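You operate a simulated robot arm through the tools that you are given. There is no shell and no other tool. Be economical: measure what you need, move in short steps, check, and stop when the job is done.

The job below is to be done with a simulated two-armed robot. You get a single attempt, and the scene is never put back.

## Task
Lift the dust sheet off and give the sewing machine a trial run.
Fine: carry the sheet in both hands to the drawer end of the brown table first; let the machine run three seconds or more, stop it and switch it off.

It is judged by the outcome, as a careful person would: the job done as asked, and still so three seconds after it is handed in. It fails if anything else is knocked over, pushed out of place, dropped, spilled or broken. Flat cloth is picked up by pressing the open fingertips on it (5 to 10 N) and closing them slowly along it; thin cloth reads only 2 to 8 mm in the jaws.

## Robot
Two 6-joint arms with two-finger parallel grippers on one trunk, on a base that drives. Base frame: it is fixed to the floor where the robot stands at the start and does not move with it; the origin is under the middle of the robot, x ahead of it, y to its left, z up. Lengths are in mm, angles in rad, forces in N, time in s.
The left shoulder is at the start at [60, 187, 1147], the right one opposite. With the tool pointing down near the work surface each hand reaches from about 100 to 600 mm from the robot's upright axis, wherever it stands, measured 20 degrees to its own side. Places, roughly: drawer end of the brown table [500, 900, 700]; machine switch [500, -100, 900]. Payload 1.57 kg a hand.
Tool frame (each hand has its own): the origin (TCP) lies between the finger pads and is the grasp point; the fingertips stand 30 mm ahead of it; z points along the fingers, y is the line along which they close. Largest opening 110 mm; finger width 24, thickness 12; the body of the gripper, 48 by 112 mm, starts 78 mm behind the TCP.
Orientation is that of the tool frame in the base frame, as a unit quaternion [x, y, z, w]. With the fingers straight down and closing along the base's y, the tool's x points along the base's -x, its y along +y and its z along -z.

## Interface
- The arms move only by the tool drive_tool. It takes "left_deltas", "right_deltas" or both (then of equal length, played together; a hand with none holds still); each is a list of rows, each an object of numbers (a shift or turn left out is 0, a gripper value left out holds the last): "dx", "dy", "dz": the shift along the tool's x, y, z in mm; "wx", "wy", "wz": the turn, a rotation vector about the tool's x, y, z in rad; "grip": the opening, from 0 (shut) to 1 (fully open). In form: [{"dx": .., "dy": .., "dz": .., "wx": .., "wy": .., "wz": .., "grip": ..}, ...]. A call has 1 to 12 rows; each row shifts and turns the commanded pose from where the row before left it, along the tool's axes as they then stand. Rows are played at 5 a second. More than 50 mm and 0.15 rad between two rows, or a gripper value outside its range, and nothing of the call is played. A pose out of reach is approached as far as the arm can. The call stops where the force on the tool passes 40 N (or 10 N more than at its start, if that is more) or the arm is blocked; 0.2 s more then pass. Each finger travels about 153 mm/s and halts on what it meets, pressing with about 20 N; the grip force reading is that of the motor and also rises with nothing between the fingers. The clock runs only during rows and for 0.2 s after the last one: add rows that do not move to give the fingers time. It gives the time, the measured TCP pose, the force on the tool (base axes), the opening and the grip force at its end, in the units of the frame above (readings bear some noise).
- Cameras (640 x 400 px; columns grow to the right, rows downward): "scene" is now at [5.7, 22.6, 1667.9]; the picture's right is [0.31, -0.95, 0.00], its down [-0.83, -0.27, -0.49] and it looks along [0.47, 0.15, -0.87] (base axes); focal length 292 px, centre (320, 200). "left" rides on the left gripper at [70, -16, -141] in its tool frame; the picture's right is [0.23, 0.97, 0.00], its down [-0.86, 0.20, -0.48] and it looks along [-0.47, 0.11, 0.88] (tool axes); focal length 222 px, centre (320, 200). "right" rides on the right gripper at [70, 16, -141] in its tool frame; the picture's right is [-0.23, 0.97, 0.00], its down [-0.86, -0.20, -0.48] and it looks along [-0.47, -0.11, 0.88] (tool axes); focal length 222 px, centre (320, 200). There is no depth. A picture from a camera that has moved, and an enlarged one, comes with that camera's place and axes in the base frame and with its lens. The place of the scene camera against the robot may be out by one fixed shift of up to 12 mm in any direction.
- grab_frame(camera): a new picture of that camera. No time passes.
- move_column(by): slides the trunk up (or, below 0, down) by that many mm; the arms and the scene camera ride with it, the base frame stays. It gives what a move gives, with no picture.
- steer(legs): drives the robot by 1 to 6 legs, each [ahead, left, turn to the left] in mm, mm and rad, along the robot's own axes; the way and the turn of a leg run together, so that a leg with both is an arc; at most 1500 mm and 3.142 rad a leg. The arms and the cameras ride along, it lands a little off, and it stops where it bumps. It gives what a move gives.
- pan_tilt(pan, tilt): turns the head with the scene camera to pan (to the left, within 1.501 rad either way) and tilt (down, from -0.506 to 1.204), counted from straight ahead of the robot. It gives what a move gives.
- enlarge(camera, box): a new picture of the part [left, top, right, bottom] of that camera's present view, enlarged. No time passes.
- finish_job(): hands the job in; it is judged then, once.

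Work in short steps. Places have to be worked out from the pictures, the camera data and where the tool is seen: move nearer, look again, correct. Check each grasp and each placing, and mend what went wrong. You have 120 turns and 88 pictures in all, those below and enlarged ones among them. Open the grippers and draw the arms clear of the work before you hand the job in, unless the task says otherwise; then end with one line.

The tools are called after ">>>" as a command line: name --argument value ..., lists and objects as JSON in quotes. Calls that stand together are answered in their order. drive_tool: Moves the arms, as the interface text tells. Its arguments: {"type":"object","properties":{"left_deltas":{"type":"array","items":{"type":"object","properties":{"dx":{"type":"number"},"dy":{"type":"number"},"dz":{"type":"number"},"wx":{"type":"number"},"wy":{"type":"number"},"wz":{"type":"number"},"grip":{"type":"number"}}}},"right_deltas":{"type":"array","items":{"type":"object","properties":{"dx":{"type":"number"},"dy":{"type":"number"},"dz":{"type":"number"},"wx":{"type":"number"},"wy":{"type":"number"},"wz":{"type":"number"},"grip":{"type":"number"}}}}},"required":[]} The other tools are called the same way: move_column (by) slides the trunk up or down; steer (legs) drives the base; pan_tilt (pan, tilt) turns the head that bears the scene camera; grab_frame (camera) takes a picture; enlarge (camera, box) takes an enlarged picture of a part of a camera's view; finish_job () hands the job in.

At the start:

```text
t: 0.0
left_eef_pos: [401.4, 64.8, 1133.1]
left_orientation: [0.0, 1.0, 0.0, 0.0]
left_contact_force: [-0.3, -0.3, 0.1]
left_opening: 110.1
left_gripper_force: 0.1
right_eef_pos: [367.8, -243.5, 1186.7]
right_orientation: [0.0, 1.0, 0.0, 0.0]
right_contact_force: [-0.2, -0.7, 0.2]
right_opening: 110.2
right_gripper_force: 0.1
trunk travel left (down, up): [-775.0, 215.0]
robot x, y, heading: [2.8, 2.9, 0.001]
head pan, tilt: [0.319, 1.058]
```

scene: 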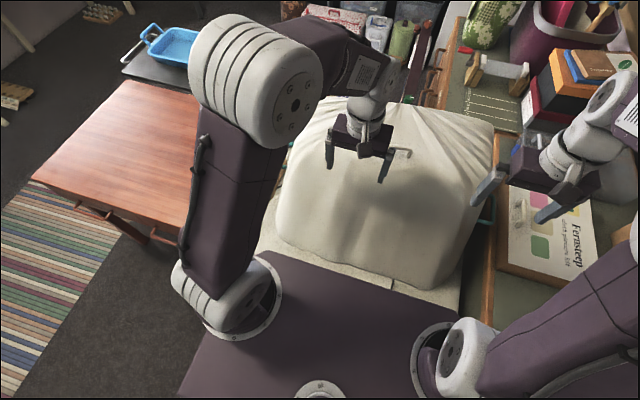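
right: 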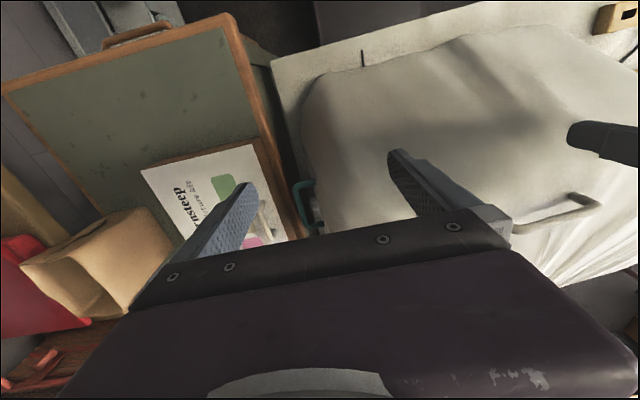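
left: 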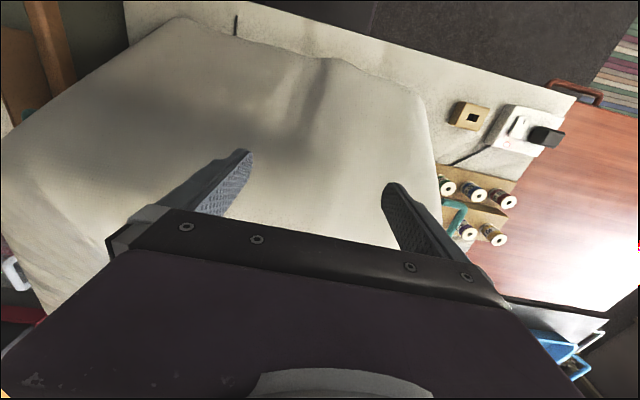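

The sheet covers the machine in front of the robot, and the brown table is to the left. I'll turn the head to see both areas better.

>>> pan_tilt --pan 0.9 --tilt 0.8

>>> grab_frame --camera "scene"

>>> pan_tilt --pan -0.1 --tilt 0.9

>>> grab_frame --camera "scene"

>>> enlarge --camera "left" --box '[400, 60, 640, 260]'

```text
t: 1.0
left_eef_pos: [401.2, 66.6, 1132.7]
left_orientation: [0.0, 1.0, 0.0, 0.001]
left_contact_force: [0.3, -0.1, -0.1]
left_opening: 110.1
left_gripper_force: 0.1
right_eef_pos: [369.7, -243.9, 1186.5]
right_orientation: [0.0, 1.0, -0.001, 0.0]
right_contact_force: [-0.9, 0.3, 0.3]
right_opening: 110.0
right_gripper_force: 0.0
trunk travel left (down, up): [-775.0, 215.0]
robot x, y, heading: [0.3, 2.3, 0.001]
head pan, tilt: [0.901, 0.799]
```

```text
84 pictures are left
camera scene: at [-6.7, 65.0, 1686.9], right [0.78, -0.62, 0.0], down [-0.45, -0.56, -0.7], along [0.43, 0.55, -0.72], focal length 292 px, centre (320, 200)
```

scene: 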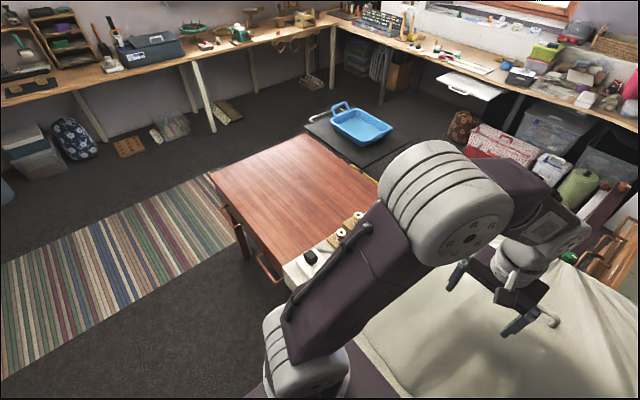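

```text
t: 2.3
left_eef_pos: [401.7, 65.9, 1132.3]
left_orientation: [0.0, 1.0, 0.0, 0.0]
left_contact_force: [-1.2, 0.2, -1.1]
left_opening: 110.3
left_gripper_force: 0.0
right_eef_pos: [369.0, -244.1, 1186.8]
right_orientation: [0.001, 1.0, 0.0, 0.001]
right_contact_force: [0.8, 0.3, 0.8]
right_opening: 110.1
right_gripper_force: 0.0
trunk travel left (down, up): [-775.0, 215.0]
robot x, y, heading: [-1.7, -2.6, 0.007]
head pan, tilt: [-0.099, 0.901]
```

```text
83 pictures are left
camera scene: at [18.3, -5.5, 1679.0], right [-0.1, -1.0, 0.0], down [-0.78, 0.08, -0.62], along [0.62, -0.06, -0.78], focal length 292 px, centre (320, 200)
```

scene: 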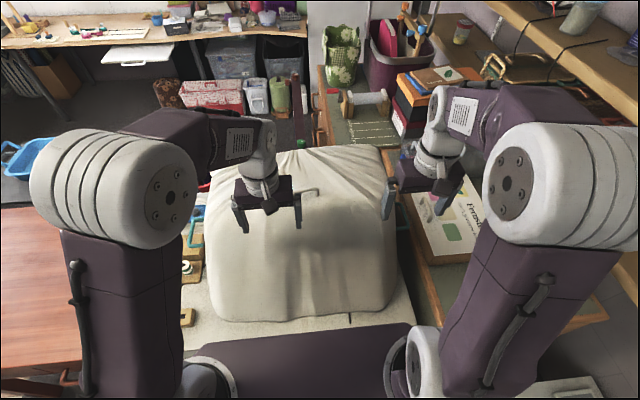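

```text
2.00 times, centred on (520, 160) of left
camera zoom: at [330.7, 49.3, 1274.9], right [-0.23, 0.97, 0.0], down [0.86, 0.2, 0.48], along [0.47, 0.11, -0.88], focal length 444 px, centre (-80, 280)
```

zoom: 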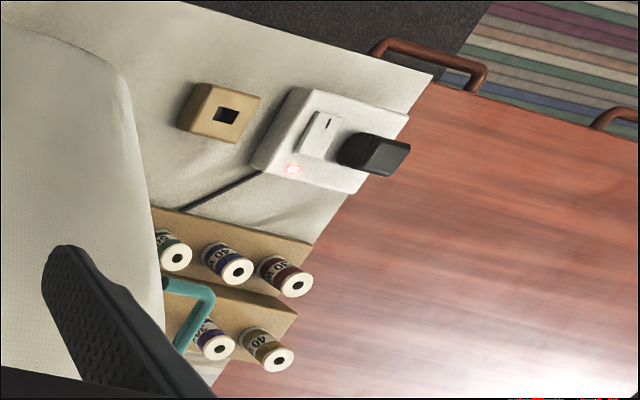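

The mains block LED is lit, and there are handles and possibly clips around the sheet. I'll zoom in on the sheet before touching it.

>>> enlarge --camera "scene" --box '[170, 80, 420, 330]'

>>> enlarge --camera "right" --box '[260, 0, 640, 300]'

```text
1.60 times, centred on (295, 205) of scene
camera zoom: at [18.3, -5.5, 1679.0], right [-0.1, -1.0, 0.0], down [-0.78, 0.08, -0.62], along [0.62, -0.06, -0.78], focal length 468 px, centre (360, 192)
```

zoom: 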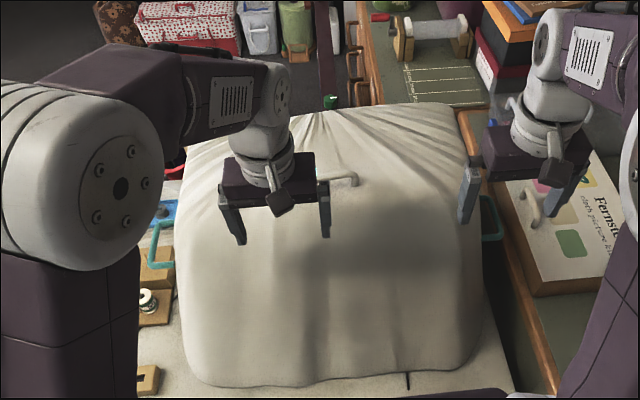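

```text
1.33 times, centred on (450, 150) of right
camera zoom: at [299.7, -229.4, 1328.0], right [0.23, 0.97, 0.0], down [0.86, -0.2, 0.48], along [0.47, -0.11, -0.88], focal length 296 px, centre (147, 267)
```

zoom: 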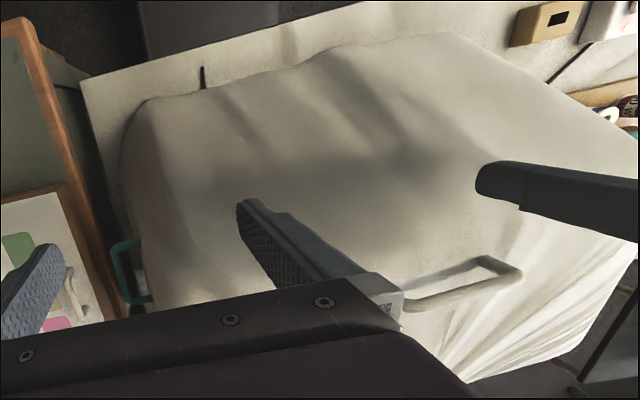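

The sheet's folds converge at a green item at the back edge, possibly a clip. There is also a pale handle on top and something red at the back left. I'll raise the trunk and reposition the left hand's camera for a better look.

>>> move_column --by 200

>>> drive_tool --left_deltas '[{"dx": -40}, {"dx": -40}, {"dx": -40}, {"dx": -40}, {"dx": 0}]'

>>> grab_frame --camera "left"

>>> grab_frame --camera "scene"

```text
t: 4.4
left_eef_pos: [401.6, 65.6, 1333.0]
left_orientation: [0.0, 1.0, 0.0, 0.0]
left_contact_force: [0.1, -0.1, -0.1]
left_opening: 110.0
left_gripper_force: 0.1
right_eef_pos: [368.0, -245.2, 1386.1]
right_orientation: [-0.001, 1.0, 0.0, 0.0]
right_contact_force: [0.4, -0.5, -0.6]
right_opening: 110.0
right_gripper_force: 0.1
trunk travel left (down, up): [-975.0, 15.0]
robot x, y, heading: [1.0, 2.1, 0.001]
head pan, tilt: [-0.099, 0.901]
```

```text
t: 5.6
left_eef_pos: [561.6, 66.4, 1332.0]
left_orientation: [0.001, 1.0, 0.0, 0.0]
left_contact_force: [1.1, 0.0, 0.4]
left_opening: 109.9
left_gripper_force: 0.1
right_eef_pos: [368.5, -244.1, 1386.3]
right_orientation: [0.0, 1.0, 0.0, 0.001]
right_contact_force: [-0.3, 0.2, 0.9]
right_opening: 110.1
right_gripper_force: 0.0
trunk travel left (down, up): [-975.0, 15.0]
robot x, y, heading: [-1.0, -2.4, 0.005]
head pan, tilt: [-0.099, 0.901]
```

```text
79 pictures are left
camera left: at [491.5, 50.1, 1475.1], right [-0.23, 0.97, 0.0], down [0.86, 0.2, 0.48], along [0.46, 0.11, -0.88], focal length 222 px, centre (320, 200)
```

left: 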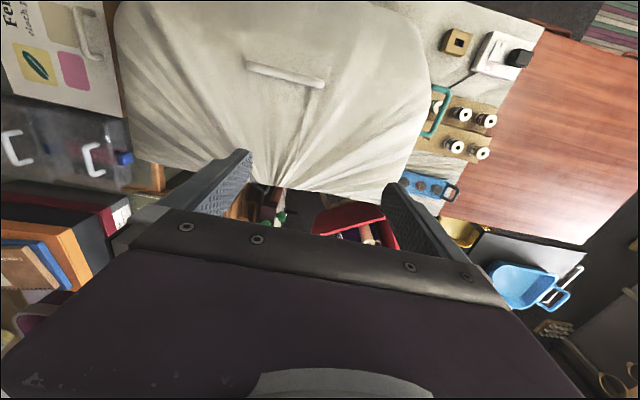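

```text
78 pictures are left
camera scene: at [18.9, -5.6, 1879.0], right [-0.1, -1.0, 0.0], down [-0.78, 0.08, -0.62], along [0.62, -0.06, -0.78], focal length 292 px, centre (320, 200)
```

scene: 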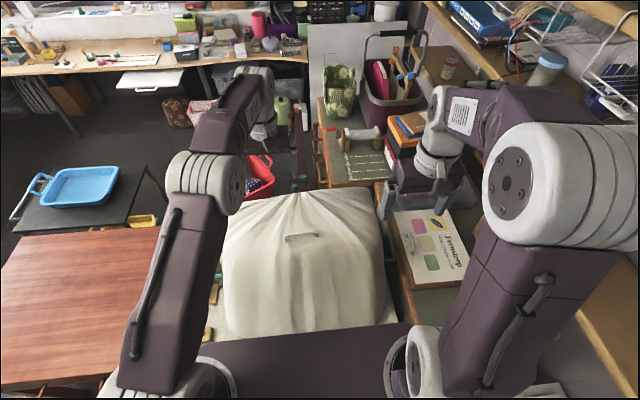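

The folds are drawn to a point at the back edge. I'll zoom in there.

>>> enlarge --camera "left" --box '[220, 130, 400, 250]'

>>> enlarge --camera "scene" --box '[240, 130, 400, 230]'

```text
3.33 times, centred on (310, 190) of left
camera zoom: at [491.5, 50.1, 1475.1], right [-0.23, 0.97, 0.0], down [0.86, 0.2, 0.48], along [0.46, 0.11, -0.88], focal length 740 px, centre (353, 233)
```

zoom: 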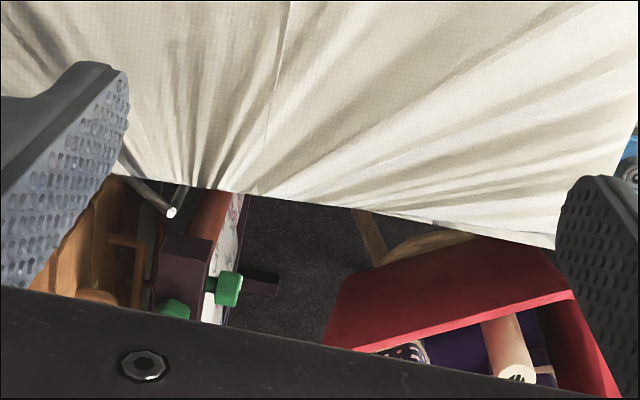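

```text
4.00 times, centred on (320, 180) of scene
camera zoom: at [18.9, -5.6, 1879.0], right [-0.1, -1.0, 0.0], down [-0.78, 0.08, -0.62], along [0.62, -0.06, -0.78], focal length 1170 px, centre (320, 280)
```

zoom: 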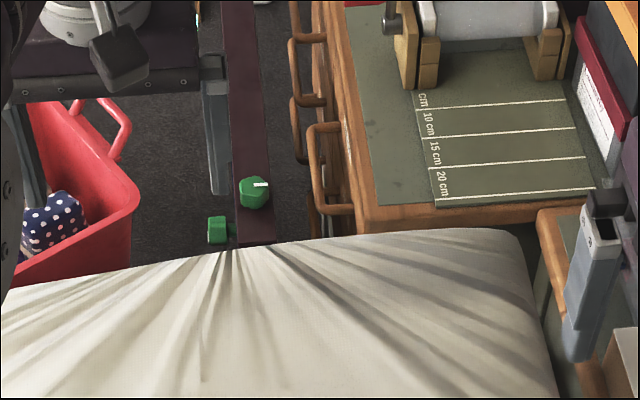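

Something below the hem at the back seems to hold the sheet, so I need a view from behind. I'll turn the left hand about 180° so its camera looks back toward the robot, then reach forward high above the sheet.

>>> drive_tool --left_deltas '[{"wz": 0.15, "grip": 1}, {"wz": 0.15}, {"wz": 0.15}, {"wz": 0.15}, {"wz": 0.15}, {"wz": 0.15}, {"wz": 0.15}, {"wz": 0.15}, {"wz": 0.15}, {"wz": 0.15}, {"wz": 0.15}]'

>>> drive_tool --left_deltas '[{"wz": 0.15}, {"wz": 0.15}, {"wz": 0.15}, {"wz": 0.15}, {"wz": 0.15}, {"wz": 0.15}, {"wz": 0.15}, {"wz": 0.15}, {"wz": 0.15}, {"wz": 0.14}]'

>>> drive_tool --left_deltas '[{"dx": 40}, {"dx": 40}, {"dx": 40}, {"dx": 40}, {"dx": 20}, {"dx": 0}]'

>>> grab_frame --camera "left"

```text
t: 8.0
left_eef_pos: [561.0, 66.8, 1333.7]
left_orientation: [0.735, 0.678, 0.0, 0.0]
left_contact_force: [0.2, 0.8, 0.4]
left_opening: 110.0
left_gripper_force: 0.1
right_eef_pos: [368.9, -245.0, 1386.6]
right_orientation: [-0.001, 1.0, 0.001, 0.0]
right_contact_force: [0.1, 0.0, 0.6]
right_opening: 110.1
right_gripper_force: 0.1
trunk travel left (down, up): [-975.0, 15.0]
robot x, y, heading: [-0.1, -1.7, -0.004]
head pan, tilt: [-0.099, 0.901]
```

```text
t: 10.2
left_eef_pos: [560.4, 65.2, 1331.5]
left_orientation: [1.0, -0.001, 0.0, 0.001]
left_contact_force: [-0.4, 0.9, -0.5]
left_opening: 110.0
left_gripper_force: 0.0
right_eef_pos: [369.2, -243.8, 1386.8]
right_orientation: [0.0, 1.0, 0.0, 0.0]
right_contact_force: [-0.3, 0.9, 0.0]
right_opening: 110.1
right_gripper_force: 0.0
trunk travel left (down, up): [-975.0, 15.0]
robot x, y, heading: [-2.2, 0.9, 0.002]
head pan, tilt: [-0.099, 0.901]
```

```text
t: 11.6
left_eef_pos: [582.2, 89.6, 1312.5]
left_orientation: [1.0, 0.002, 0.0, 0.0]
left_contact_force: [-0.3, 0.0, 0.4]
left_opening: 110.1
left_gripper_force: 0.0
left hand out of reach, approached as far as the arm can: row 1, 2, 3, 4, 5
right_eef_pos: [369.1, -243.6, 1386.8]
right_orientation: [0.0, 1.0, 0.0, 0.0]
right_contact_force: [-0.1, -0.5, 0.1]
right_opening: 110.2
right_gripper_force: 0.1
trunk travel left (down, up): [-975.0, 15.0]
robot x, y, heading: [0.7, 0.9, 0.001]
head pan, tilt: [-0.099, 0.901]
```

```text
75 pictures are left
camera left: at [650.4, 105.6, 1453.7], right [0.23, -0.97, 0.0], down [-0.85, -0.2, 0.48], along [-0.47, -0.11, -0.88], focal length 222 px, centre (320, 200)
```

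left: 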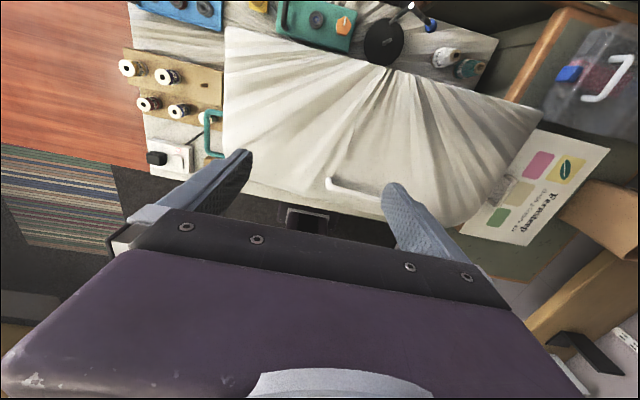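

That shows the back: a dark disc, a green panel with an orange knob, and more. I'll enlarge it.

>>> enlarge --camera "left" --box '[210, 0, 530, 200]'

>>> enlarge --camera "left" --box '[260, 0, 420, 100]'

```text
2.00 times, centred on (370, 100) of left
camera zoom: at [650.4, 105.6, 1453.7], right [0.23, -0.97, 0.0], down [-0.85, -0.2, 0.48], along [-0.47, -0.11, -0.88], focal length 444 px, centre (220, 400)
```

zoom: 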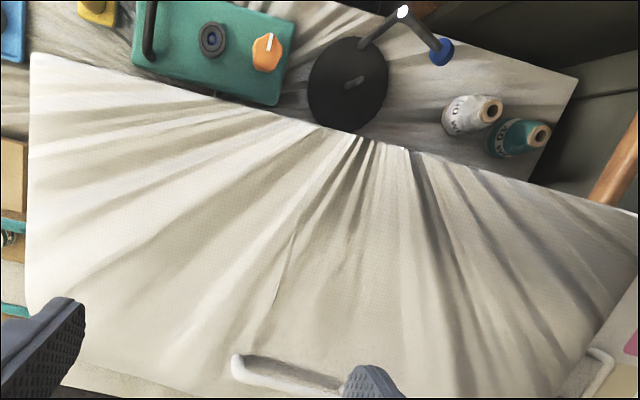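

```text
4.00 times, centred on (340, 50) of left
camera zoom: at [650.4, 105.6, 1453.7], right [0.23, -0.97, 0.0], down [-0.85, -0.2, 0.48], along [-0.47, -0.11, -0.88], focal length 888 px, centre (240, 800)
```

zoom: 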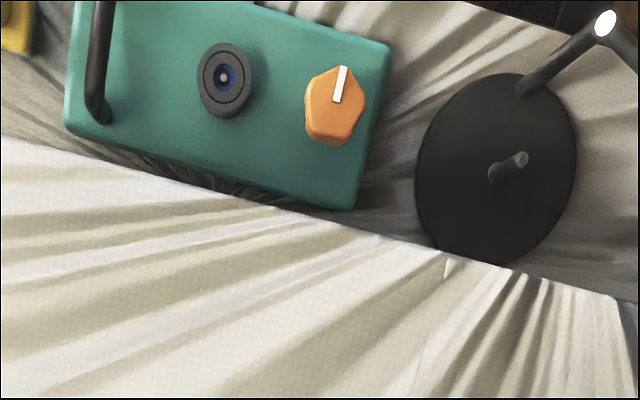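

The back shows a black disc (a stand or lamp base) and a green box, and the folds run toward the disc. I need a closer look, so I'll first check how much room the base has to the table by tilting the head down.

>>> pan_tilt --pan 0.0 --tilt 1.2

>>> grab_frame --camera "scene"

```text
t: 12.4
left_eef_pos: [581.4, 89.6, 1311.4]
left_orientation: [1.0, 0.001, 0.0, 0.0]
left_contact_force: [0.0, 1.0, -0.1]
left_opening: 110.0
left_gripper_force: 0.1
right_eef_pos: [369.3, -244.3, 1386.6]
right_orientation: [0.0, 1.0, -0.001, -0.001]
right_contact_force: [0.2, 0.9, 0.2]
right_opening: 110.2
right_gripper_force: 0.3
trunk travel left (down, up): [-975.0, 15.0]
robot x, y, heading: [-0.2, -0.1, 0.002]
head pan, tilt: [0.0, 1.201]
```

```text
72 pictures are left
camera scene: at [-0.9, 1.8, 1859.3], right [0.0, -1.0, 0.0], down [-0.93, 0.0, -0.36], along [0.36, 0.0, -0.93], focal length 292 px, centre (320, 200)
```

scene: 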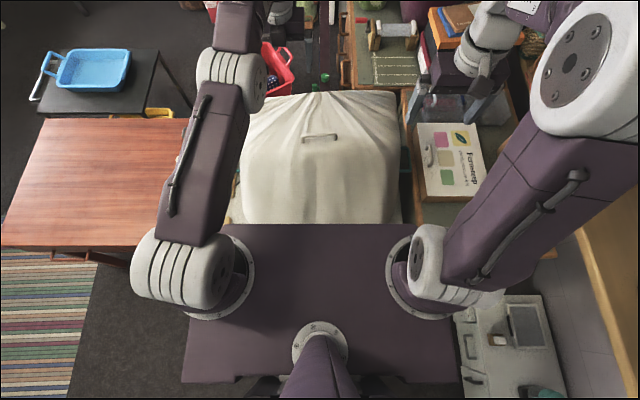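

I'll pitch the left hand forward so it reaches further and its camera looks straight down behind the machine.

>>> drive_tool --left_deltas '[{"wy": 0.14}, {"wy": 0.14}, {"wy": 0.14}, {"wy": 0.14}, {"wy": 0.14}, {"dx": 30, "dz": 26}, {"dx": 30, "dz": 26}, {"dx": 30, "dz": 26}, {"dx": 30, "dz": 26}, {"dx": 0}]'

>>> grab_frame --camera "left"

```text
t: 14.6
left_eef_pos: [746.2, 88.0, 1307.4]
left_orientation: [0.94, 0.002, 0.342, 0.0]
left_contact_force: [0.3, 0.6, 0.2]
left_opening: 110.0
left_gripper_force: 0.0
left hand out of reach, approached as far as the arm can: row 1
right_eef_pos: [370.8, -244.2, 1387.3]
right_orientation: [0.0, 1.0, 0.0, 0.0]
right_contact_force: [-0.1, 0.0, -0.4]
right_opening: 110.3
right_gripper_force: 0.0
trunk travel left (down, up): [-975.0, 15.0]
robot x, y, heading: [-0.4, 1.8, 0.002]
head pan, tilt: [0.0, 1.201]
```

```text
71 pictures are left
camera left: at [708.3, 104.9, 1462.1], right [0.18, -0.97, 0.15], down [-0.96, -0.2, -0.18], along [0.21, -0.11, -0.97], focal length 222 px, centre (320, 200)
```

left: 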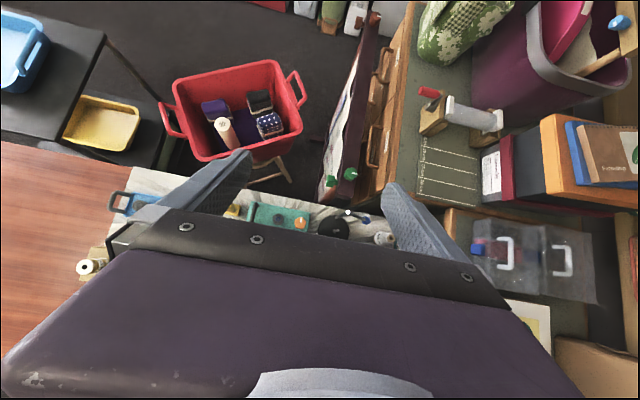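

>>> enlarge --camera "left" --box '[220, 150, 420, 275]'

```text
3.20 times, centred on (320, 212) of left
camera zoom: at [708.3, 104.9, 1462.1], right [0.18, -0.97, 0.15], down [-0.96, -0.2, -0.18], along [0.21, -0.11, -0.97], focal length 711 px, centre (320, 160)
```

zoom: 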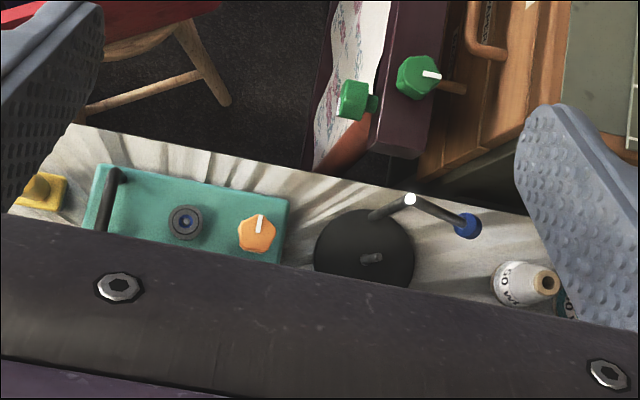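

Folds radiate around the black disc, suggesting it stands on the sheet's tail. I'll pull back and lower a bit for a clearer close view.

>>> drive_tool --left_deltas '[{"dx": -37, "dy": 20, "dz": 1.5}, {"dx": -37, "dy": 20, "dz": 1.5}, {"dx": -37, "dy": 20, "dz": 1.5}, {"dx": -37, "dz": 1.5}, {"dx": 0}]'

>>> grab_frame --camera "left"

>>> enlarge --camera "left" --box '[200, 60, 440, 210]'

```text
t: 15.8
left_eef_pos: [636.7, 28.7, 1210.0]
left_orientation: [0.939, 0.001, 0.343, 0.0]
left_contact_force: [0.6, -0.1, 0.5]
left_opening: 109.9
left_gripper_force: 0.0
right_eef_pos: [368.4, -243.9, 1386.5]
right_orientation: [0.0, 1.0, -0.001, 0.0]
right_contact_force: [-0.3, -0.4, 0.4]
right_opening: 109.5
right_gripper_force: 0.0
trunk travel left (down, up): [-975.0, 15.0]
robot x, y, heading: [1.6, 0.2, -0.002]
head pan, tilt: [0.0, 1.201]
```

```text
69 pictures are left
camera left: at [598.0, 44.7, 1363.5], right [0.18, -0.97, 0.15], down [-0.96, -0.2, -0.18], along [0.21, -0.11, -0.97], focal length 222 px, centre (320, 200)
```

left: 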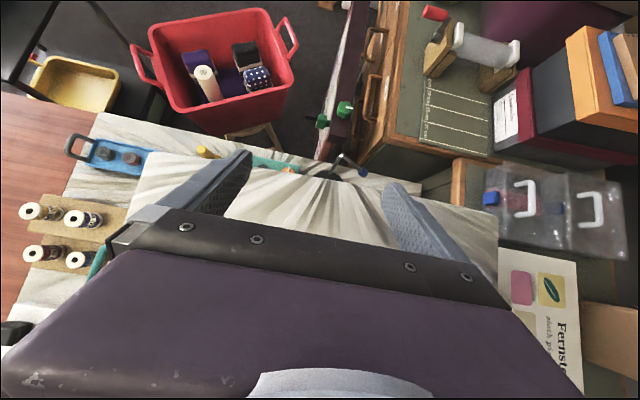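

```text
2.67 times, centred on (320, 135) of left
camera zoom: at [598.0, 44.7, 1363.5], right [0.18, -0.97, 0.15], down [-0.96, -0.2, -0.18], along [0.21, -0.11, -0.97], focal length 592 px, centre (320, 373)
```

zoom: 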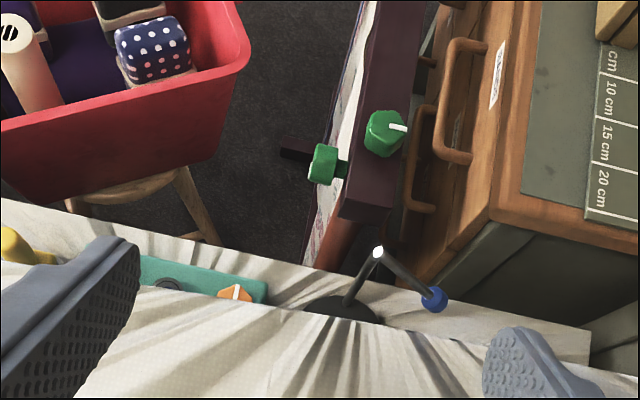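

>>> enlarge --camera "left" --box '[0, 90, 256, 350]'

```text
1.54 times, centred on (128, 220) of left
camera zoom: at [598.0, 44.7, 1363.5], right [0.18, -0.97, 0.15], down [-0.96, -0.2, -0.18], along [0.21, -0.11, -0.97], focal length 342 px, centre (615, 169)
```

zoom: 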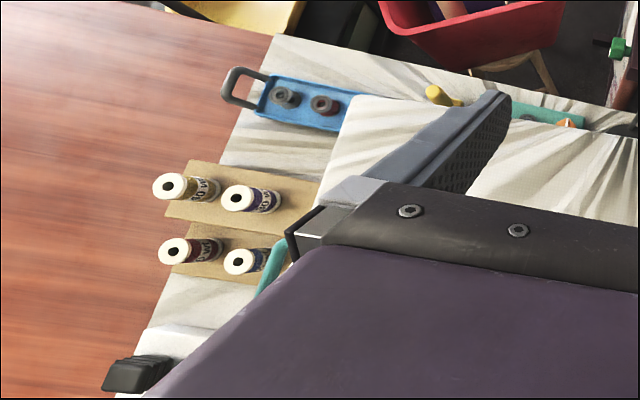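

I'll shift the base to the left along the table fronts, so the left hand can look into the gap behind the machine from the side.

>>> steer --legs '[[0, 350, 0]]'

>>> drive_tool --left_deltas '[{"wx": -0.1, "wz": -0.083}, {"wx": -0.1, "wz": -0.083}, {"wx": -0.1, "wz": -0.083}, {"wx": -0.1, "wz": -0.083}, {"wx": -0.1, "wz": -0.083}, {"wx": -0.1, "wz": -0.083}, {"wx": -0.1, "wz": -0.083}, {"wx": 0}]'

>>> grab_frame --camera "left"

```text
t: 18.1
left_eef_pos: [637.0, 371.7, 1208.6]
left_orientation: [0.939, 0.0, 0.343, -0.002]
left_contact_force: [-0.8, 0.1, 0.0]
left_opening: 110.1
left_gripper_force: 0.0
right_eef_pos: [369.0, 97.9, 1386.5]
right_orientation: [0.001, 1.0, 0.001, 0.0]
right_contact_force: [-0.3, -0.5, -0.8]
right_opening: 110.0
right_gripper_force: 0.0
trunk travel left (down, up): [-975.0, 15.0]
robot x, y, heading: [4.3, 347.1, -0.005]
head pan, tilt: [0.0, 1.201]
```

```text
t: 19.9
left_eef_pos: [628.5, 355.6, 1198.8]
left_orientation: [0.93, 0.096, 0.29, 0.203]
left_contact_force: [-0.1, -0.4, -0.2]
left_opening: 110.1
left_gripper_force: 0.0
left hand out of reach, approached as far as the arm can: row 2, 3, 4, 5, 6
right_eef_pos: [369.3, 102.1, 1386.4]
right_orientation: [0.002, 1.0, 0.0, 0.001]
right_contact_force: [0.1, 0.7, -0.7]
right_opening: 110.0
right_gripper_force: 0.0
trunk travel left (down, up): [-975.0, 15.0]
robot x, y, heading: [0.7, 348.2, -0.0]
head pan, tilt: [0.0, 1.201]
```

```text
66 pictures are left
camera left: at [601.6, 436.6, 1334.2], right [0.24, -0.81, 0.54], down [-0.96, -0.28, 0.02], along [0.13, -0.52, -0.84], focal length 222 px, centre (320, 200)
```

left: 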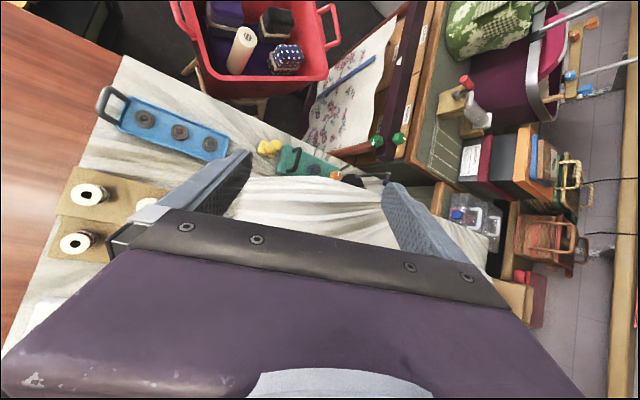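

>>> enlarge --camera "left" --box '[210, 120, 410, 245]'

```text
3.20 times, centred on (310, 182) of left
camera zoom: at [601.6, 436.6, 1334.2], right [0.24, -0.81, 0.54], down [-0.96, -0.28, 0.02], along [0.13, -0.52, -0.84], focal length 711 px, centre (352, 256)
```

zoom: 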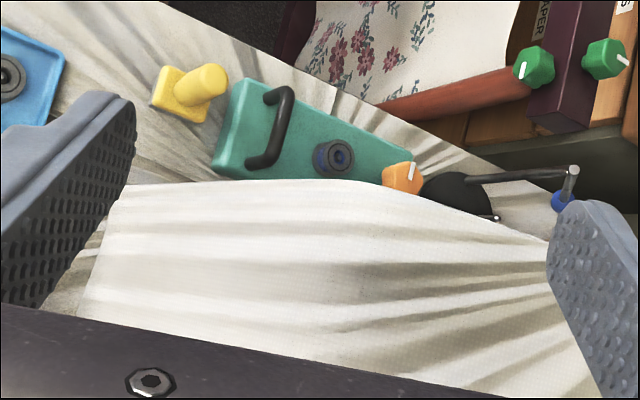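

>>> drive_tool --left_deltas '[{"dx": 31, "dz": 26}, {"dx": 31, "dz": 26}, {"dx": 31, "dz": 26}, {"dx": 31, "dz": 26}, {"dx": 0}]'

>>> grab_frame --camera "left"

```text
t: 21.1
left_eef_pos: [728.4, 357.4, 1188.4]
left_orientation: [0.931, 0.096, 0.289, 0.202]
left_contact_force: [0.5, 1.0, 0.3]
left_opening: 110.0
left_gripper_force: 0.0
left hand out of reach, approached as far as the arm can: row 3, 4
right_eef_pos: [369.3, 101.1, 1386.1]
right_orientation: [0.001, 1.0, 0.001, 0.0]
right_contact_force: [-0.7, 0.6, -0.2]
right_opening: 109.9
right_gripper_force: 0.1
trunk travel left (down, up): [-975.0, 15.0]
robot x, y, heading: [-2.4, 344.8, 0.0]
head pan, tilt: [0.0, 1.201]
```

```text
64 pictures are left
camera left: at [701.8, 438.0, 1323.8], right [0.24, -0.81, 0.53], down [-0.96, -0.28, 0.02], along [0.14, -0.52, -0.84], focal length 222 px, centre (320, 200)
```

left: 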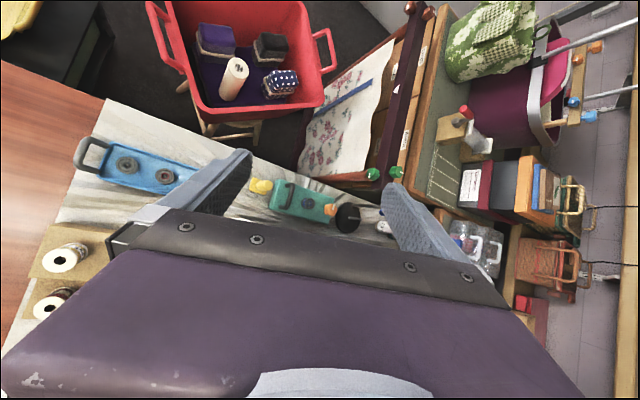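

>>> enlarge --camera "left" --box '[230, 150, 420, 265]'

```text
3.37 times, centred on (325, 208) of left
camera zoom: at [701.8, 438.0, 1323.8], right [0.24, -0.81, 0.53], down [-0.96, -0.28, 0.02], along [0.14, -0.52, -0.84], focal length 748 px, centre (303, 175)
```

zoom: 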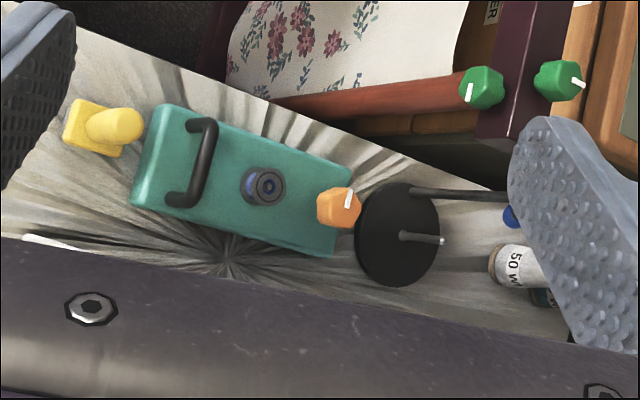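

The radial streaks meet at a bare point on the tabletop, so they are only in the texture. Nothing is on the sheet, and it is free. I'll bring the left arm back to its normal pose.

>>> drive_tool --left_deltas '[{"dx": -31, "dz": -26}, {"dx": -31, "dz": -26}, {"dx": -31, "dz": -26}, {"dx": -31, "dz": -26}, {"wx": 0.1, "wz": 0.083}, {"wx": 0.1, "wz": 0.083}, {"wx": 0.1, "wz": 0.083}, {"wx": 0.1, "wz": 0.083}, {"wx": 0.1, "wz": 0.083}, {"wx": 0.1, "wz": 0.083}, {"wx": 0.1, "wz": 0.083}, {"wx": 0}]'

>>> drive_tool --left_deltas '[{"wy": -0.14, "dx": -30}, {"wy": -0.14, "dx": -30}, {"wy": -0.14, "dx": -30}, {"wy": -0.14, "dx": -30}, {"wy": -0.14}, {"wz": -0.15}, {"wz": -0.15}, {"wz": -0.15}, {"wz": -0.15}, {"wz": -0.15}, {"wz": -0.15}, {"wz": -0.15}]'

>>> drive_tool --left_deltas '[{"wz": -0.15}, {"wz": -0.15}, {"wz": -0.15}, {"wz": -0.15}, {"wz": -0.15}, {"wz": -0.15}, {"wz": -0.15}, {"wz": -0.15}, {"wz": -0.15}, {"wz": -0.15}, {"wz": -0.15}, {"wz": -0.15}]'

>>> drive_tool --left_deltas '[{"wz": -0.15}, {"wz": -0.14}, {"dz": 0}]'

>>> grab_frame --camera "left"

```text
t: 23.7
left_eef_pos: [555.3, 399.1, 1189.8]
left_orientation: [0.954, 0.018, 0.291, 0.075]
left_contact_force: [-0.1, -0.1, -0.1]
left_opening: 110.0
left_gripper_force: 0.2
left hand out of reach, approached as far as the arm can: row 6, 7, 8, 9, 10, 11
right_eef_pos: [368.2, 101.5, 1387.0]
right_orientation: [0.001, 1.0, -0.001, -0.001]
right_contact_force: [1.0, -0.2, -1.3]
right_opening: 110.0
right_gripper_force: 0.1
trunk travel left (down, up): [-975.0, 15.0]
robot x, y, heading: [1.5, 344.8, -0.005]
head pan, tilt: [0.0, 1.201]
```

```text
t: 26.3
left_eef_pos: [486.4, 382.1, 1155.7]
left_orientation: [0.865, 0.49, -0.013, 0.111]
left_contact_force: [-0.7, 0.3, -0.2]
left_opening: 110.1
left_gripper_force: 0.0
left hand out of reach, approached as far as the arm can: row 2, 3
right_eef_pos: [369.0, 100.3, 1386.4]
right_orientation: [0.0, 1.0, 0.001, 0.0]
right_contact_force: [-0.2, -0.3, -0.4]
right_opening: 109.9
right_gripper_force: 0.0
trunk travel left (down, up): [-975.0, 15.0]
robot x, y, heading: [-1.5, 348.3, -0.004]
head pan, tilt: [0.0, 1.201]
```

```text
t: 28.9
left_eef_pos: [485.5, 382.6, 1156.5]
left_orientation: [0.154, 0.982, -0.093, 0.058]
left_contact_force: [0.5, 0.3, 0.3]
left_opening: 110.0
left_gripper_force: 0.1
right_eef_pos: [369.7, 101.7, 1387.1]
right_orientation: [0.0, 1.0, 0.0, 0.0]
right_contact_force: [-0.3, -0.1, 0.5]
right_opening: 109.9
right_gripper_force: 0.0
trunk travel left (down, up): [-975.0, 15.0]
robot x, y, heading: [-2.8, 346.1, 0.002]
head pan, tilt: [0.0, 1.201]
```

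```text
t: 29.7
left_eef_pos: [485.3, 381.9, 1156.3]
left_orientation: [0.012, 0.994, -0.102, 0.045]
left_contact_force: [0.1, 0.1, -0.6]
left_opening: 110.1
left_gripper_force: 0.0
right_eef_pos: [368.5, 101.8, 1385.7]
right_orientation: [0.001, 1.0, 0.0, 0.0]
right_contact_force: [0.3, -0.1, 0.0]
right_opening: 110.0
right_gripper_force: 0.1
trunk travel left (down, up): [-975.0, 15.0]
robot x, y, heading: [-2.9, 348.5, 0.0]
head pan, tilt: [0.0, 1.201]
```

```text
62 pictures are left
camera left: at [403.0, 396.2, 1291.6], right [-0.19, 0.96, -0.22], down [0.82, 0.28, 0.51], along [0.54, -0.08, -0.83], focal length 222 px, centre (320, 200)
```

left: 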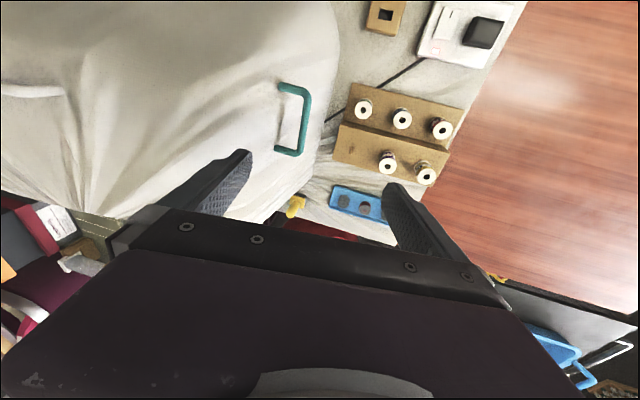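

>>> enlarge --camera "left" --box '[220, 60, 360, 200]'

>>> enlarge --camera "right" --box '[100, 0, 500, 250]'

```text
2.86 times, centred on (290, 130) of left
camera zoom: at [403.0, 396.2, 1291.6], right [-0.19, 0.96, -0.22], down [0.82, 0.28, 0.51], along [0.54, -0.08, -0.83], focal length 635 px, centre (406, 400)
```

zoom: 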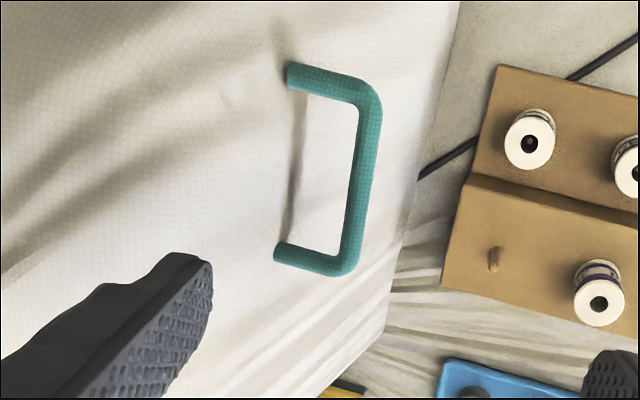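

```text
1.60 times, centred on (300, 125) of right
camera zoom: at [299.7, 116.4, 1528.0], right [0.23, 0.97, 0.0], down [0.85, -0.2, 0.48], along [0.47, -0.11, -0.88], focal length 355 px, centre (352, 320)
```

zoom: 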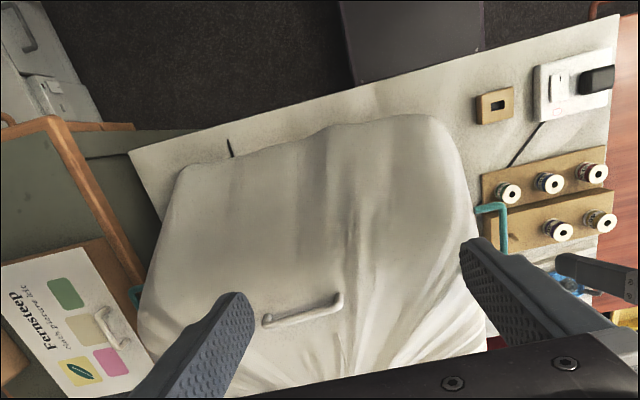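

The teal loops are on the sheet's own sides: they share its weave texture and sit at about (485, ±302, 967). They make good two-handed grips. I'll straighten the left hand, raise it, and drive back to centre.

>>> drive_tool --left_deltas '[{"wx": -0.102, "wy": 0.0435}, {"wx": -0.102, "wy": 0.0435}, {"dz": -40}, {"dz": -40}, {"dz": -30}, {"dz": 0}]'

>>> steer --legs '[[0, -347, 0]]'

>>> grab_frame --camera "left"

>>> grab_frame --camera "right"

```text
t: 31.1
left_eef_pos: [471.5, 419.9, 1255.6]
left_orientation: [0.015, 0.993, -0.107, 0.047]
left_contact_force: [-0.2, -0.3, -0.3]
left_opening: 109.7
left_gripper_force: 0.0
left hand out of reach, approached as far as the arm can: row 1, 2, 4, 5
right_eef_pos: [369.0, 101.0, 1386.4]
right_orientation: [0.0, 1.0, 0.0, 0.0]
right_contact_force: [-0.2, -0.3, 0.0]
right_opening: 110.0
right_gripper_force: 0.0
trunk travel left (down, up): [-975.0, 15.0]
robot x, y, heading: [1.7, 345.4, -0.003]
head pan, tilt: [0.0, 1.201]
```

```text
t: 33.4
left_eef_pos: [469.5, 72.2, 1254.7]
left_orientation: [0.016, 0.993, -0.109, 0.047]
left_contact_force: [-0.4, 0.7, 0.5]
left_opening: 110.0
left_gripper_force: 0.0
right_eef_pos: [367.0, -245.4, 1387.2]
right_orientation: [0.003, 1.0, -0.001, 0.0]
right_contact_force: [-0.3, 0.1, 0.1]
right_opening: 110.0
right_gripper_force: 0.1
trunk travel left (down, up): [-975.0, 15.0]
robot x, y, heading: [-1.5, -4.2, -0.01]
head pan, tilt: [0.0, 1.201]
```

```text
59 pictures are left
camera left: at [386.3, 87.7, 1390.3], right [-0.18, 0.96, -0.23], down [0.82, 0.28, 0.5], along [0.55, -0.1, -0.83], focal length 222 px, centre (320, 200)
```

left: 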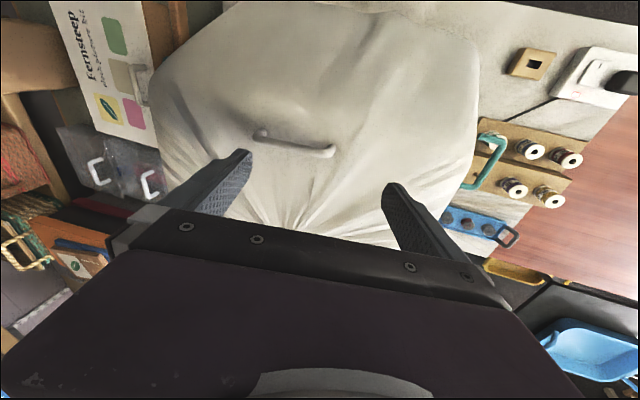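

```text
58 pictures are left
camera right: at [297.8, -229.9, 1528.6], right [0.23, 0.97, 0.0], down [0.85, -0.2, 0.48], along [0.47, -0.11, -0.88], focal length 222 px, centre (320, 200)
```

right: 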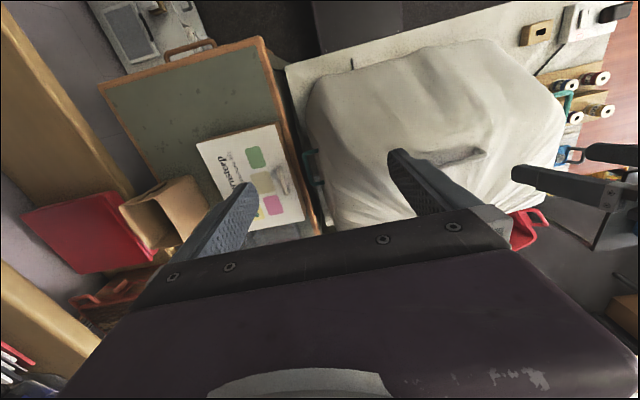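

The left hand is stuck slightly tilted near the edge of its reach. I'll move it back toward its starting pose and straighten it there.

>>> drive_tool --left_deltas '[{"dx": 40}, {"dx": 40}, {"wx": -0.02}, {"dx": 0}]'

```text
t: 34.4
left_eef_pos: [390.4, 68.5, 1247.9]
left_orientation: [0.016, 0.994, -0.097, 0.046]
left_contact_force: [-0.1, -1.1, -0.2]
left_opening: 110.1
left_gripper_force: 0.0
right_eef_pos: [369.0, -249.1, 1385.6]
right_orientation: [0.002, 1.0, 0.0, -0.001]
right_contact_force: [0.3, -0.4, -0.2]
right_opening: 109.8
right_gripper_force: 0.0
trunk travel left (down, up): [-975.0, 15.0]
robot x, y, heading: [-3.4, 1.0, -0.006]
head pan, tilt: [0.0, 1.201]
```

>>> drive_tool --left_deltas '[{"wx": -0.064, "wy": 0.029}, {"wx": -0.064, "wy": 0.029}, {"wx": -0.064, "wy": 0.03}, {"dx": 0}]'

```text
t: 35.4
left_eef_pos: [389.5, 72.0, 1248.6]
left_orientation: [0.017, 0.995, -0.086, 0.041]
left_contact_force: [0.2, -0.1, 0.3]
left_opening: 110.0
left_gripper_force: 0.0
left hand out of reach, approached as far as the arm can: row 2, 3
right_eef_pos: [366.3, -248.4, 1386.5]
right_orientation: [0.003, 1.0, 0.0, 0.0]
right_contact_force: [0.1, -0.8, 0.6]
right_opening: 109.9
right_gripper_force: 0.0
trunk travel left (down, up): [-975.0, 15.0]
robot x, y, heading: [-1.2, -2.6, -0.003]
head pan, tilt: [0.0, 1.201]
```

Some joint seems to be at its limit. I'll look at the arm's configuration.

>>> grab_frame --camera "scene"

>>> drive_tool --left_deltas '[{"wx": 0.06}, {"wx": 0.06}, {"wx": -0.06}, {"wx": -0.06}]'

>>> drive_tool --left_deltas '[{"wy": 0.06}, {"wy": 0.03}, {"dx": 0}]'

```text
57 pictures are left
camera scene: at [-2.3, -0.5, 1859.2], right [0.0, -1.0, 0.0], down [-0.93, 0.0, -0.36], along [0.36, 0.0, -0.93], focal length 292 px, centre (320, 200)
```

scene: 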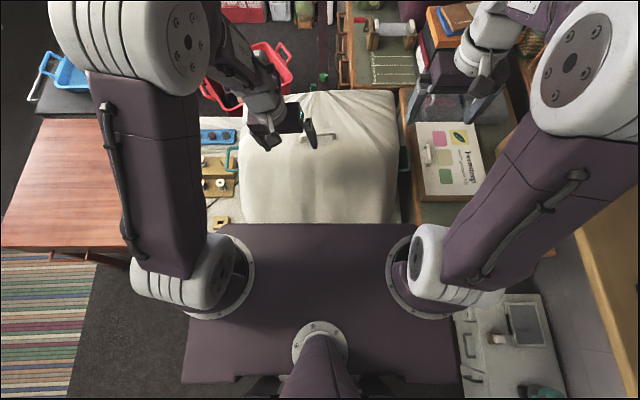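

```text
t: 36.4
left_eef_pos: [389.4, 69.5, 1248.0]
left_orientation: [0.018, 0.995, -0.087, 0.042]
left_contact_force: [0.0, 0.9, -0.8]
left_opening: 110.0
left_gripper_force: 0.0
right_eef_pos: [366.5, -249.5, 1386.1]
right_orientation: [0.003, 1.0, 0.0, -0.001]
right_contact_force: [-0.2, -0.2, -1.2]
right_opening: 110.0
right_gripper_force: 0.1
trunk travel left (down, up): [-975.0, 15.0]
robot x, y, heading: [-5.0, -5.2, -0.006]
head pan, tilt: [0.0, 1.201]
```

```text
t: 37.1
left_eef_pos: [389.4, 75.0, 1245.8]
left_orientation: [0.024, 0.996, -0.09, -0.004]
left_contact_force: [-0.5, 0.2, -1.0]
left_opening: 109.9
left_gripper_force: 0.0
left hand out of reach, approached as far as the arm can: row 2
right_eef_pos: [366.9, -248.6, 1385.8]
right_orientation: [0.003, 1.0, 0.0, 0.0]
right_contact_force: [-0.4, 0.1, 0.1]
right_opening: 110.0
right_gripper_force: 0.1
trunk travel left (down, up): [-975.0, 15.0]
robot x, y, heading: [1.2, -4.8, -0.004]
head pan, tilt: [0.0, 1.201]
```

>>> drive_tool --left_deltas '[{"dy": 45}, {"dy": 45}, {"dy": 45}, {"dy": 45}, {"wx": -0.06}, {"wx": -0.06}, {"wx": -0.06}, {"dx": 0}]'

```text
t: 39.0
left_eef_pos: [387.0, 246.5, 1203.0]
left_orientation: [0.021, 0.997, -0.067, 0.008]
left_contact_force: [0.5, -0.4, -0.4]
left_opening: 109.9
left_gripper_force: 0.2
left hand out of reach, approached as far as the arm can: row 5, 6, 7
right_eef_pos: [367.5, -248.1, 1385.8]
right_orientation: [0.003, 1.0, 0.0, 0.0]
right_contact_force: [-0.1, 1.2, 0.3]
right_opening: 110.2
right_gripper_force: 0.0
trunk travel left (down, up): [-975.0, 15.0]
robot x, y, heading: [0.9, -3.6, -0.006]
head pan, tilt: [0.0, 1.201]
```

>>> drive_tool --left_deltas '[{"dy": 48}, {"dy": 48}, {"dy": 48}, {"dz": 40}, {"dz": 40}, {"wx": -0.045}, {"wx": -0.045}, {"wx": -0.045}, {"dx": 0}]'

```text
t: 41.0
left_eef_pos: [358.9, 338.5, 1065.8]
left_orientation: [0.022, 0.999, -0.016, 0.025]
left_contact_force: [0.1, 0.0, -1.0]
left_opening: 110.1
left_gripper_force: 0.0
left hand out of reach, approached as far as the arm can: row 1, 2, 3, 4, 7, 8
right_eef_pos: [368.1, -247.7, 1387.0]
right_orientation: [0.002, 1.0, 0.0, 0.001]
right_contact_force: [-0.9, 0.3, -0.4]
right_opening: 110.2
right_gripper_force: 0.0
trunk travel left (down, up): [-975.0, 15.0]
robot x, y, heading: [0.6, -4.9, -0.001]
head pan, tilt: [0.0, 1.201]
```

>>> drive_tool --left_deltas '[{"dy": 25}, {"dy": 25}, {"dx": 0}]'

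>>> grab_frame --camera "scene"

```text
t: 41.8
left_eef_pos: [374.3, 372.5, 1067.4]
left_orientation: [0.021, 0.997, 0.035, 0.058]
left_contact_force: [0.5, -0.2, 0.9]
left_opening: 109.9
left_gripper_force: 0.0
left hand out of reach, approached as far as the arm can: row 1, 2
right_eef_pos: [367.3, -249.0, 1386.7]
right_orientation: [0.003, 1.0, 0.0, 0.0]
right_contact_force: [-0.2, 0.4, 0.5]
right_opening: 110.2
right_gripper_force: 0.1
trunk travel left (down, up): [-975.0, 15.0]
robot x, y, heading: [-2.7, -1.2, -0.003]
head pan, tilt: [0.0, 1.201]
```

```text
56 pictures are left
camera scene: at [-2.3, -0.8, 1859.2], right [0.0, -1.0, 0.0], down [-0.93, 0.0, -0.36], along [0.36, 0.0, -0.93], focal length 292 px, centre (320, 200)
```

scene: 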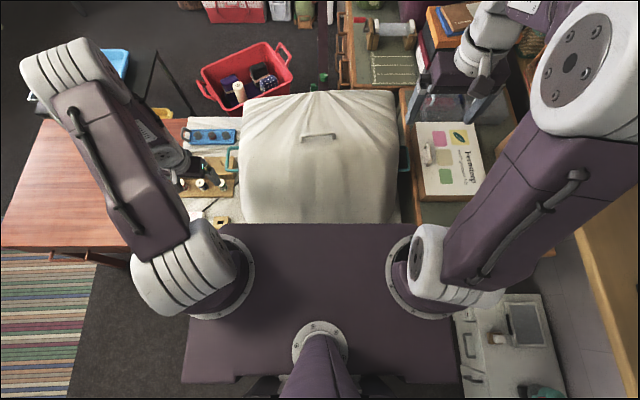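

The hand now responds better lower down. I'll lower it beside the sheet, above the spool blocks, and straighten it.

>>> drive_tool --left_deltas '[{"dz": 45}, {"dz": 40}, {"wx": 0.033, "wy": 0.058}, {"wx": 0.033, "wy": 0.058}, {"dx": 0}]'

```text
t: 43.0
left_eef_pos: [359.0, 405.8, 1007.0]
left_orientation: [0.017, 0.999, 0.016, -0.044]
left_contact_force: [0.0, 0.1, -0.3]
left_opening: 110.0
left_gripper_force: 0.2
left hand out of reach, approached as far as the arm can: row 1, 3
right_eef_pos: [367.2, -247.4, 1386.2]
right_orientation: [0.003, 1.0, 0.0, 0.001]
right_contact_force: [0.8, 0.0, 0.4]
right_opening: 110.0
right_gripper_force: 0.0
trunk travel left (down, up): [-975.0, 15.0]
robot x, y, heading: [0.8, -3.8, -0.002]
head pan, tilt: [0.0, 1.201]
```

>>> drive_tool --left_deltas '[{"wx": 0.033, "wy": -0.087, "wz": -0.033}, {"dx": -30}, {"dx": -30}, {"dx": -30}, {"dx": -30}, {"dx": 0}]'

```text
t: 44.4
left_eef_pos: [479.1, 405.0, 1005.5]
left_orientation: [0.001, 1.0, -0.001, 0.0]
left_contact_force: [0.3, 0.6, 0.1]
left_opening: 110.1
left_gripper_force: 0.0
right_eef_pos: [366.9, -247.9, 1387.8]
right_orientation: [0.003, 1.0, 0.0, 0.0]
right_contact_force: [0.5, 0.1, 0.1]
right_opening: 109.9
right_gripper_force: 0.1
trunk travel left (down, up): [-975.0, 15.0]
robot x, y, heading: [-1.0, -2.8, -0.007]
head pan, tilt: [0.0, 1.201]
```

The left hand is now vertical at (479, 405, 1005). I'll use its camera to locate the teal loop precisely.

>>> grab_frame --camera "left"

```text
55 pictures are left
camera left: at [409.9, 388.1, 1148.9], right [-0.23, 0.97, 0.0], down [0.86, 0.2, 0.48], along [0.47, 0.11, -0.88], focal length 222 px, centre (320, 200)
```

left: 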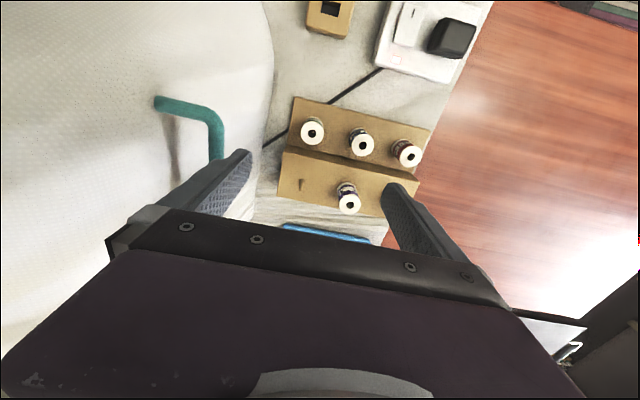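

The loop's bar runs at about y≈317, z≈968, from x≈454 to 525. I'll move above it with a narrower opening and check.

>>> drive_tool --left_deltas '[{"dz": -40, "grip": 0.41}, {"dz": -40}, {"dx": -11, "dy": -45}, {"dy": -43}, {"dx": 0}]'

>>> grab_frame --camera "left"

```text
t: 45.5
left_eef_pos: [491.3, 317.1, 1086.4]
left_orientation: [0.0, 1.0, -0.001, 0.0]
left_contact_force: [-0.8, 0.3, 0.2]
left_opening: 45.2
left_gripper_force: 0.0
right_eef_pos: [366.5, -248.2, 1387.7]
right_orientation: [0.002, 1.0, 0.0, 0.001]
right_contact_force: [0.0, -0.4, -0.2]
right_opening: 110.1
right_gripper_force: 0.0
trunk travel left (down, up): [-975.0, 15.0]
robot x, y, heading: [-3.2, -3.7, -0.005]
head pan, tilt: [0.0, 1.201]
```

```text
54 pictures are left
camera left: at [419.5, 301.2, 1228.3], right [-0.23, 0.97, 0.0], down [0.85, 0.2, 0.48], along [0.47, 0.11, -0.88], focal length 222 px, centre (320, 200)
```

left: 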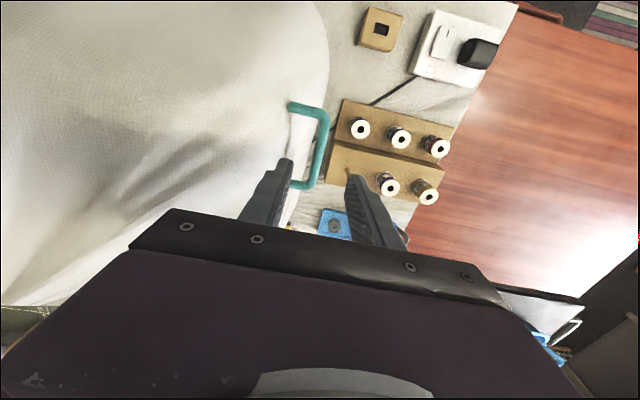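

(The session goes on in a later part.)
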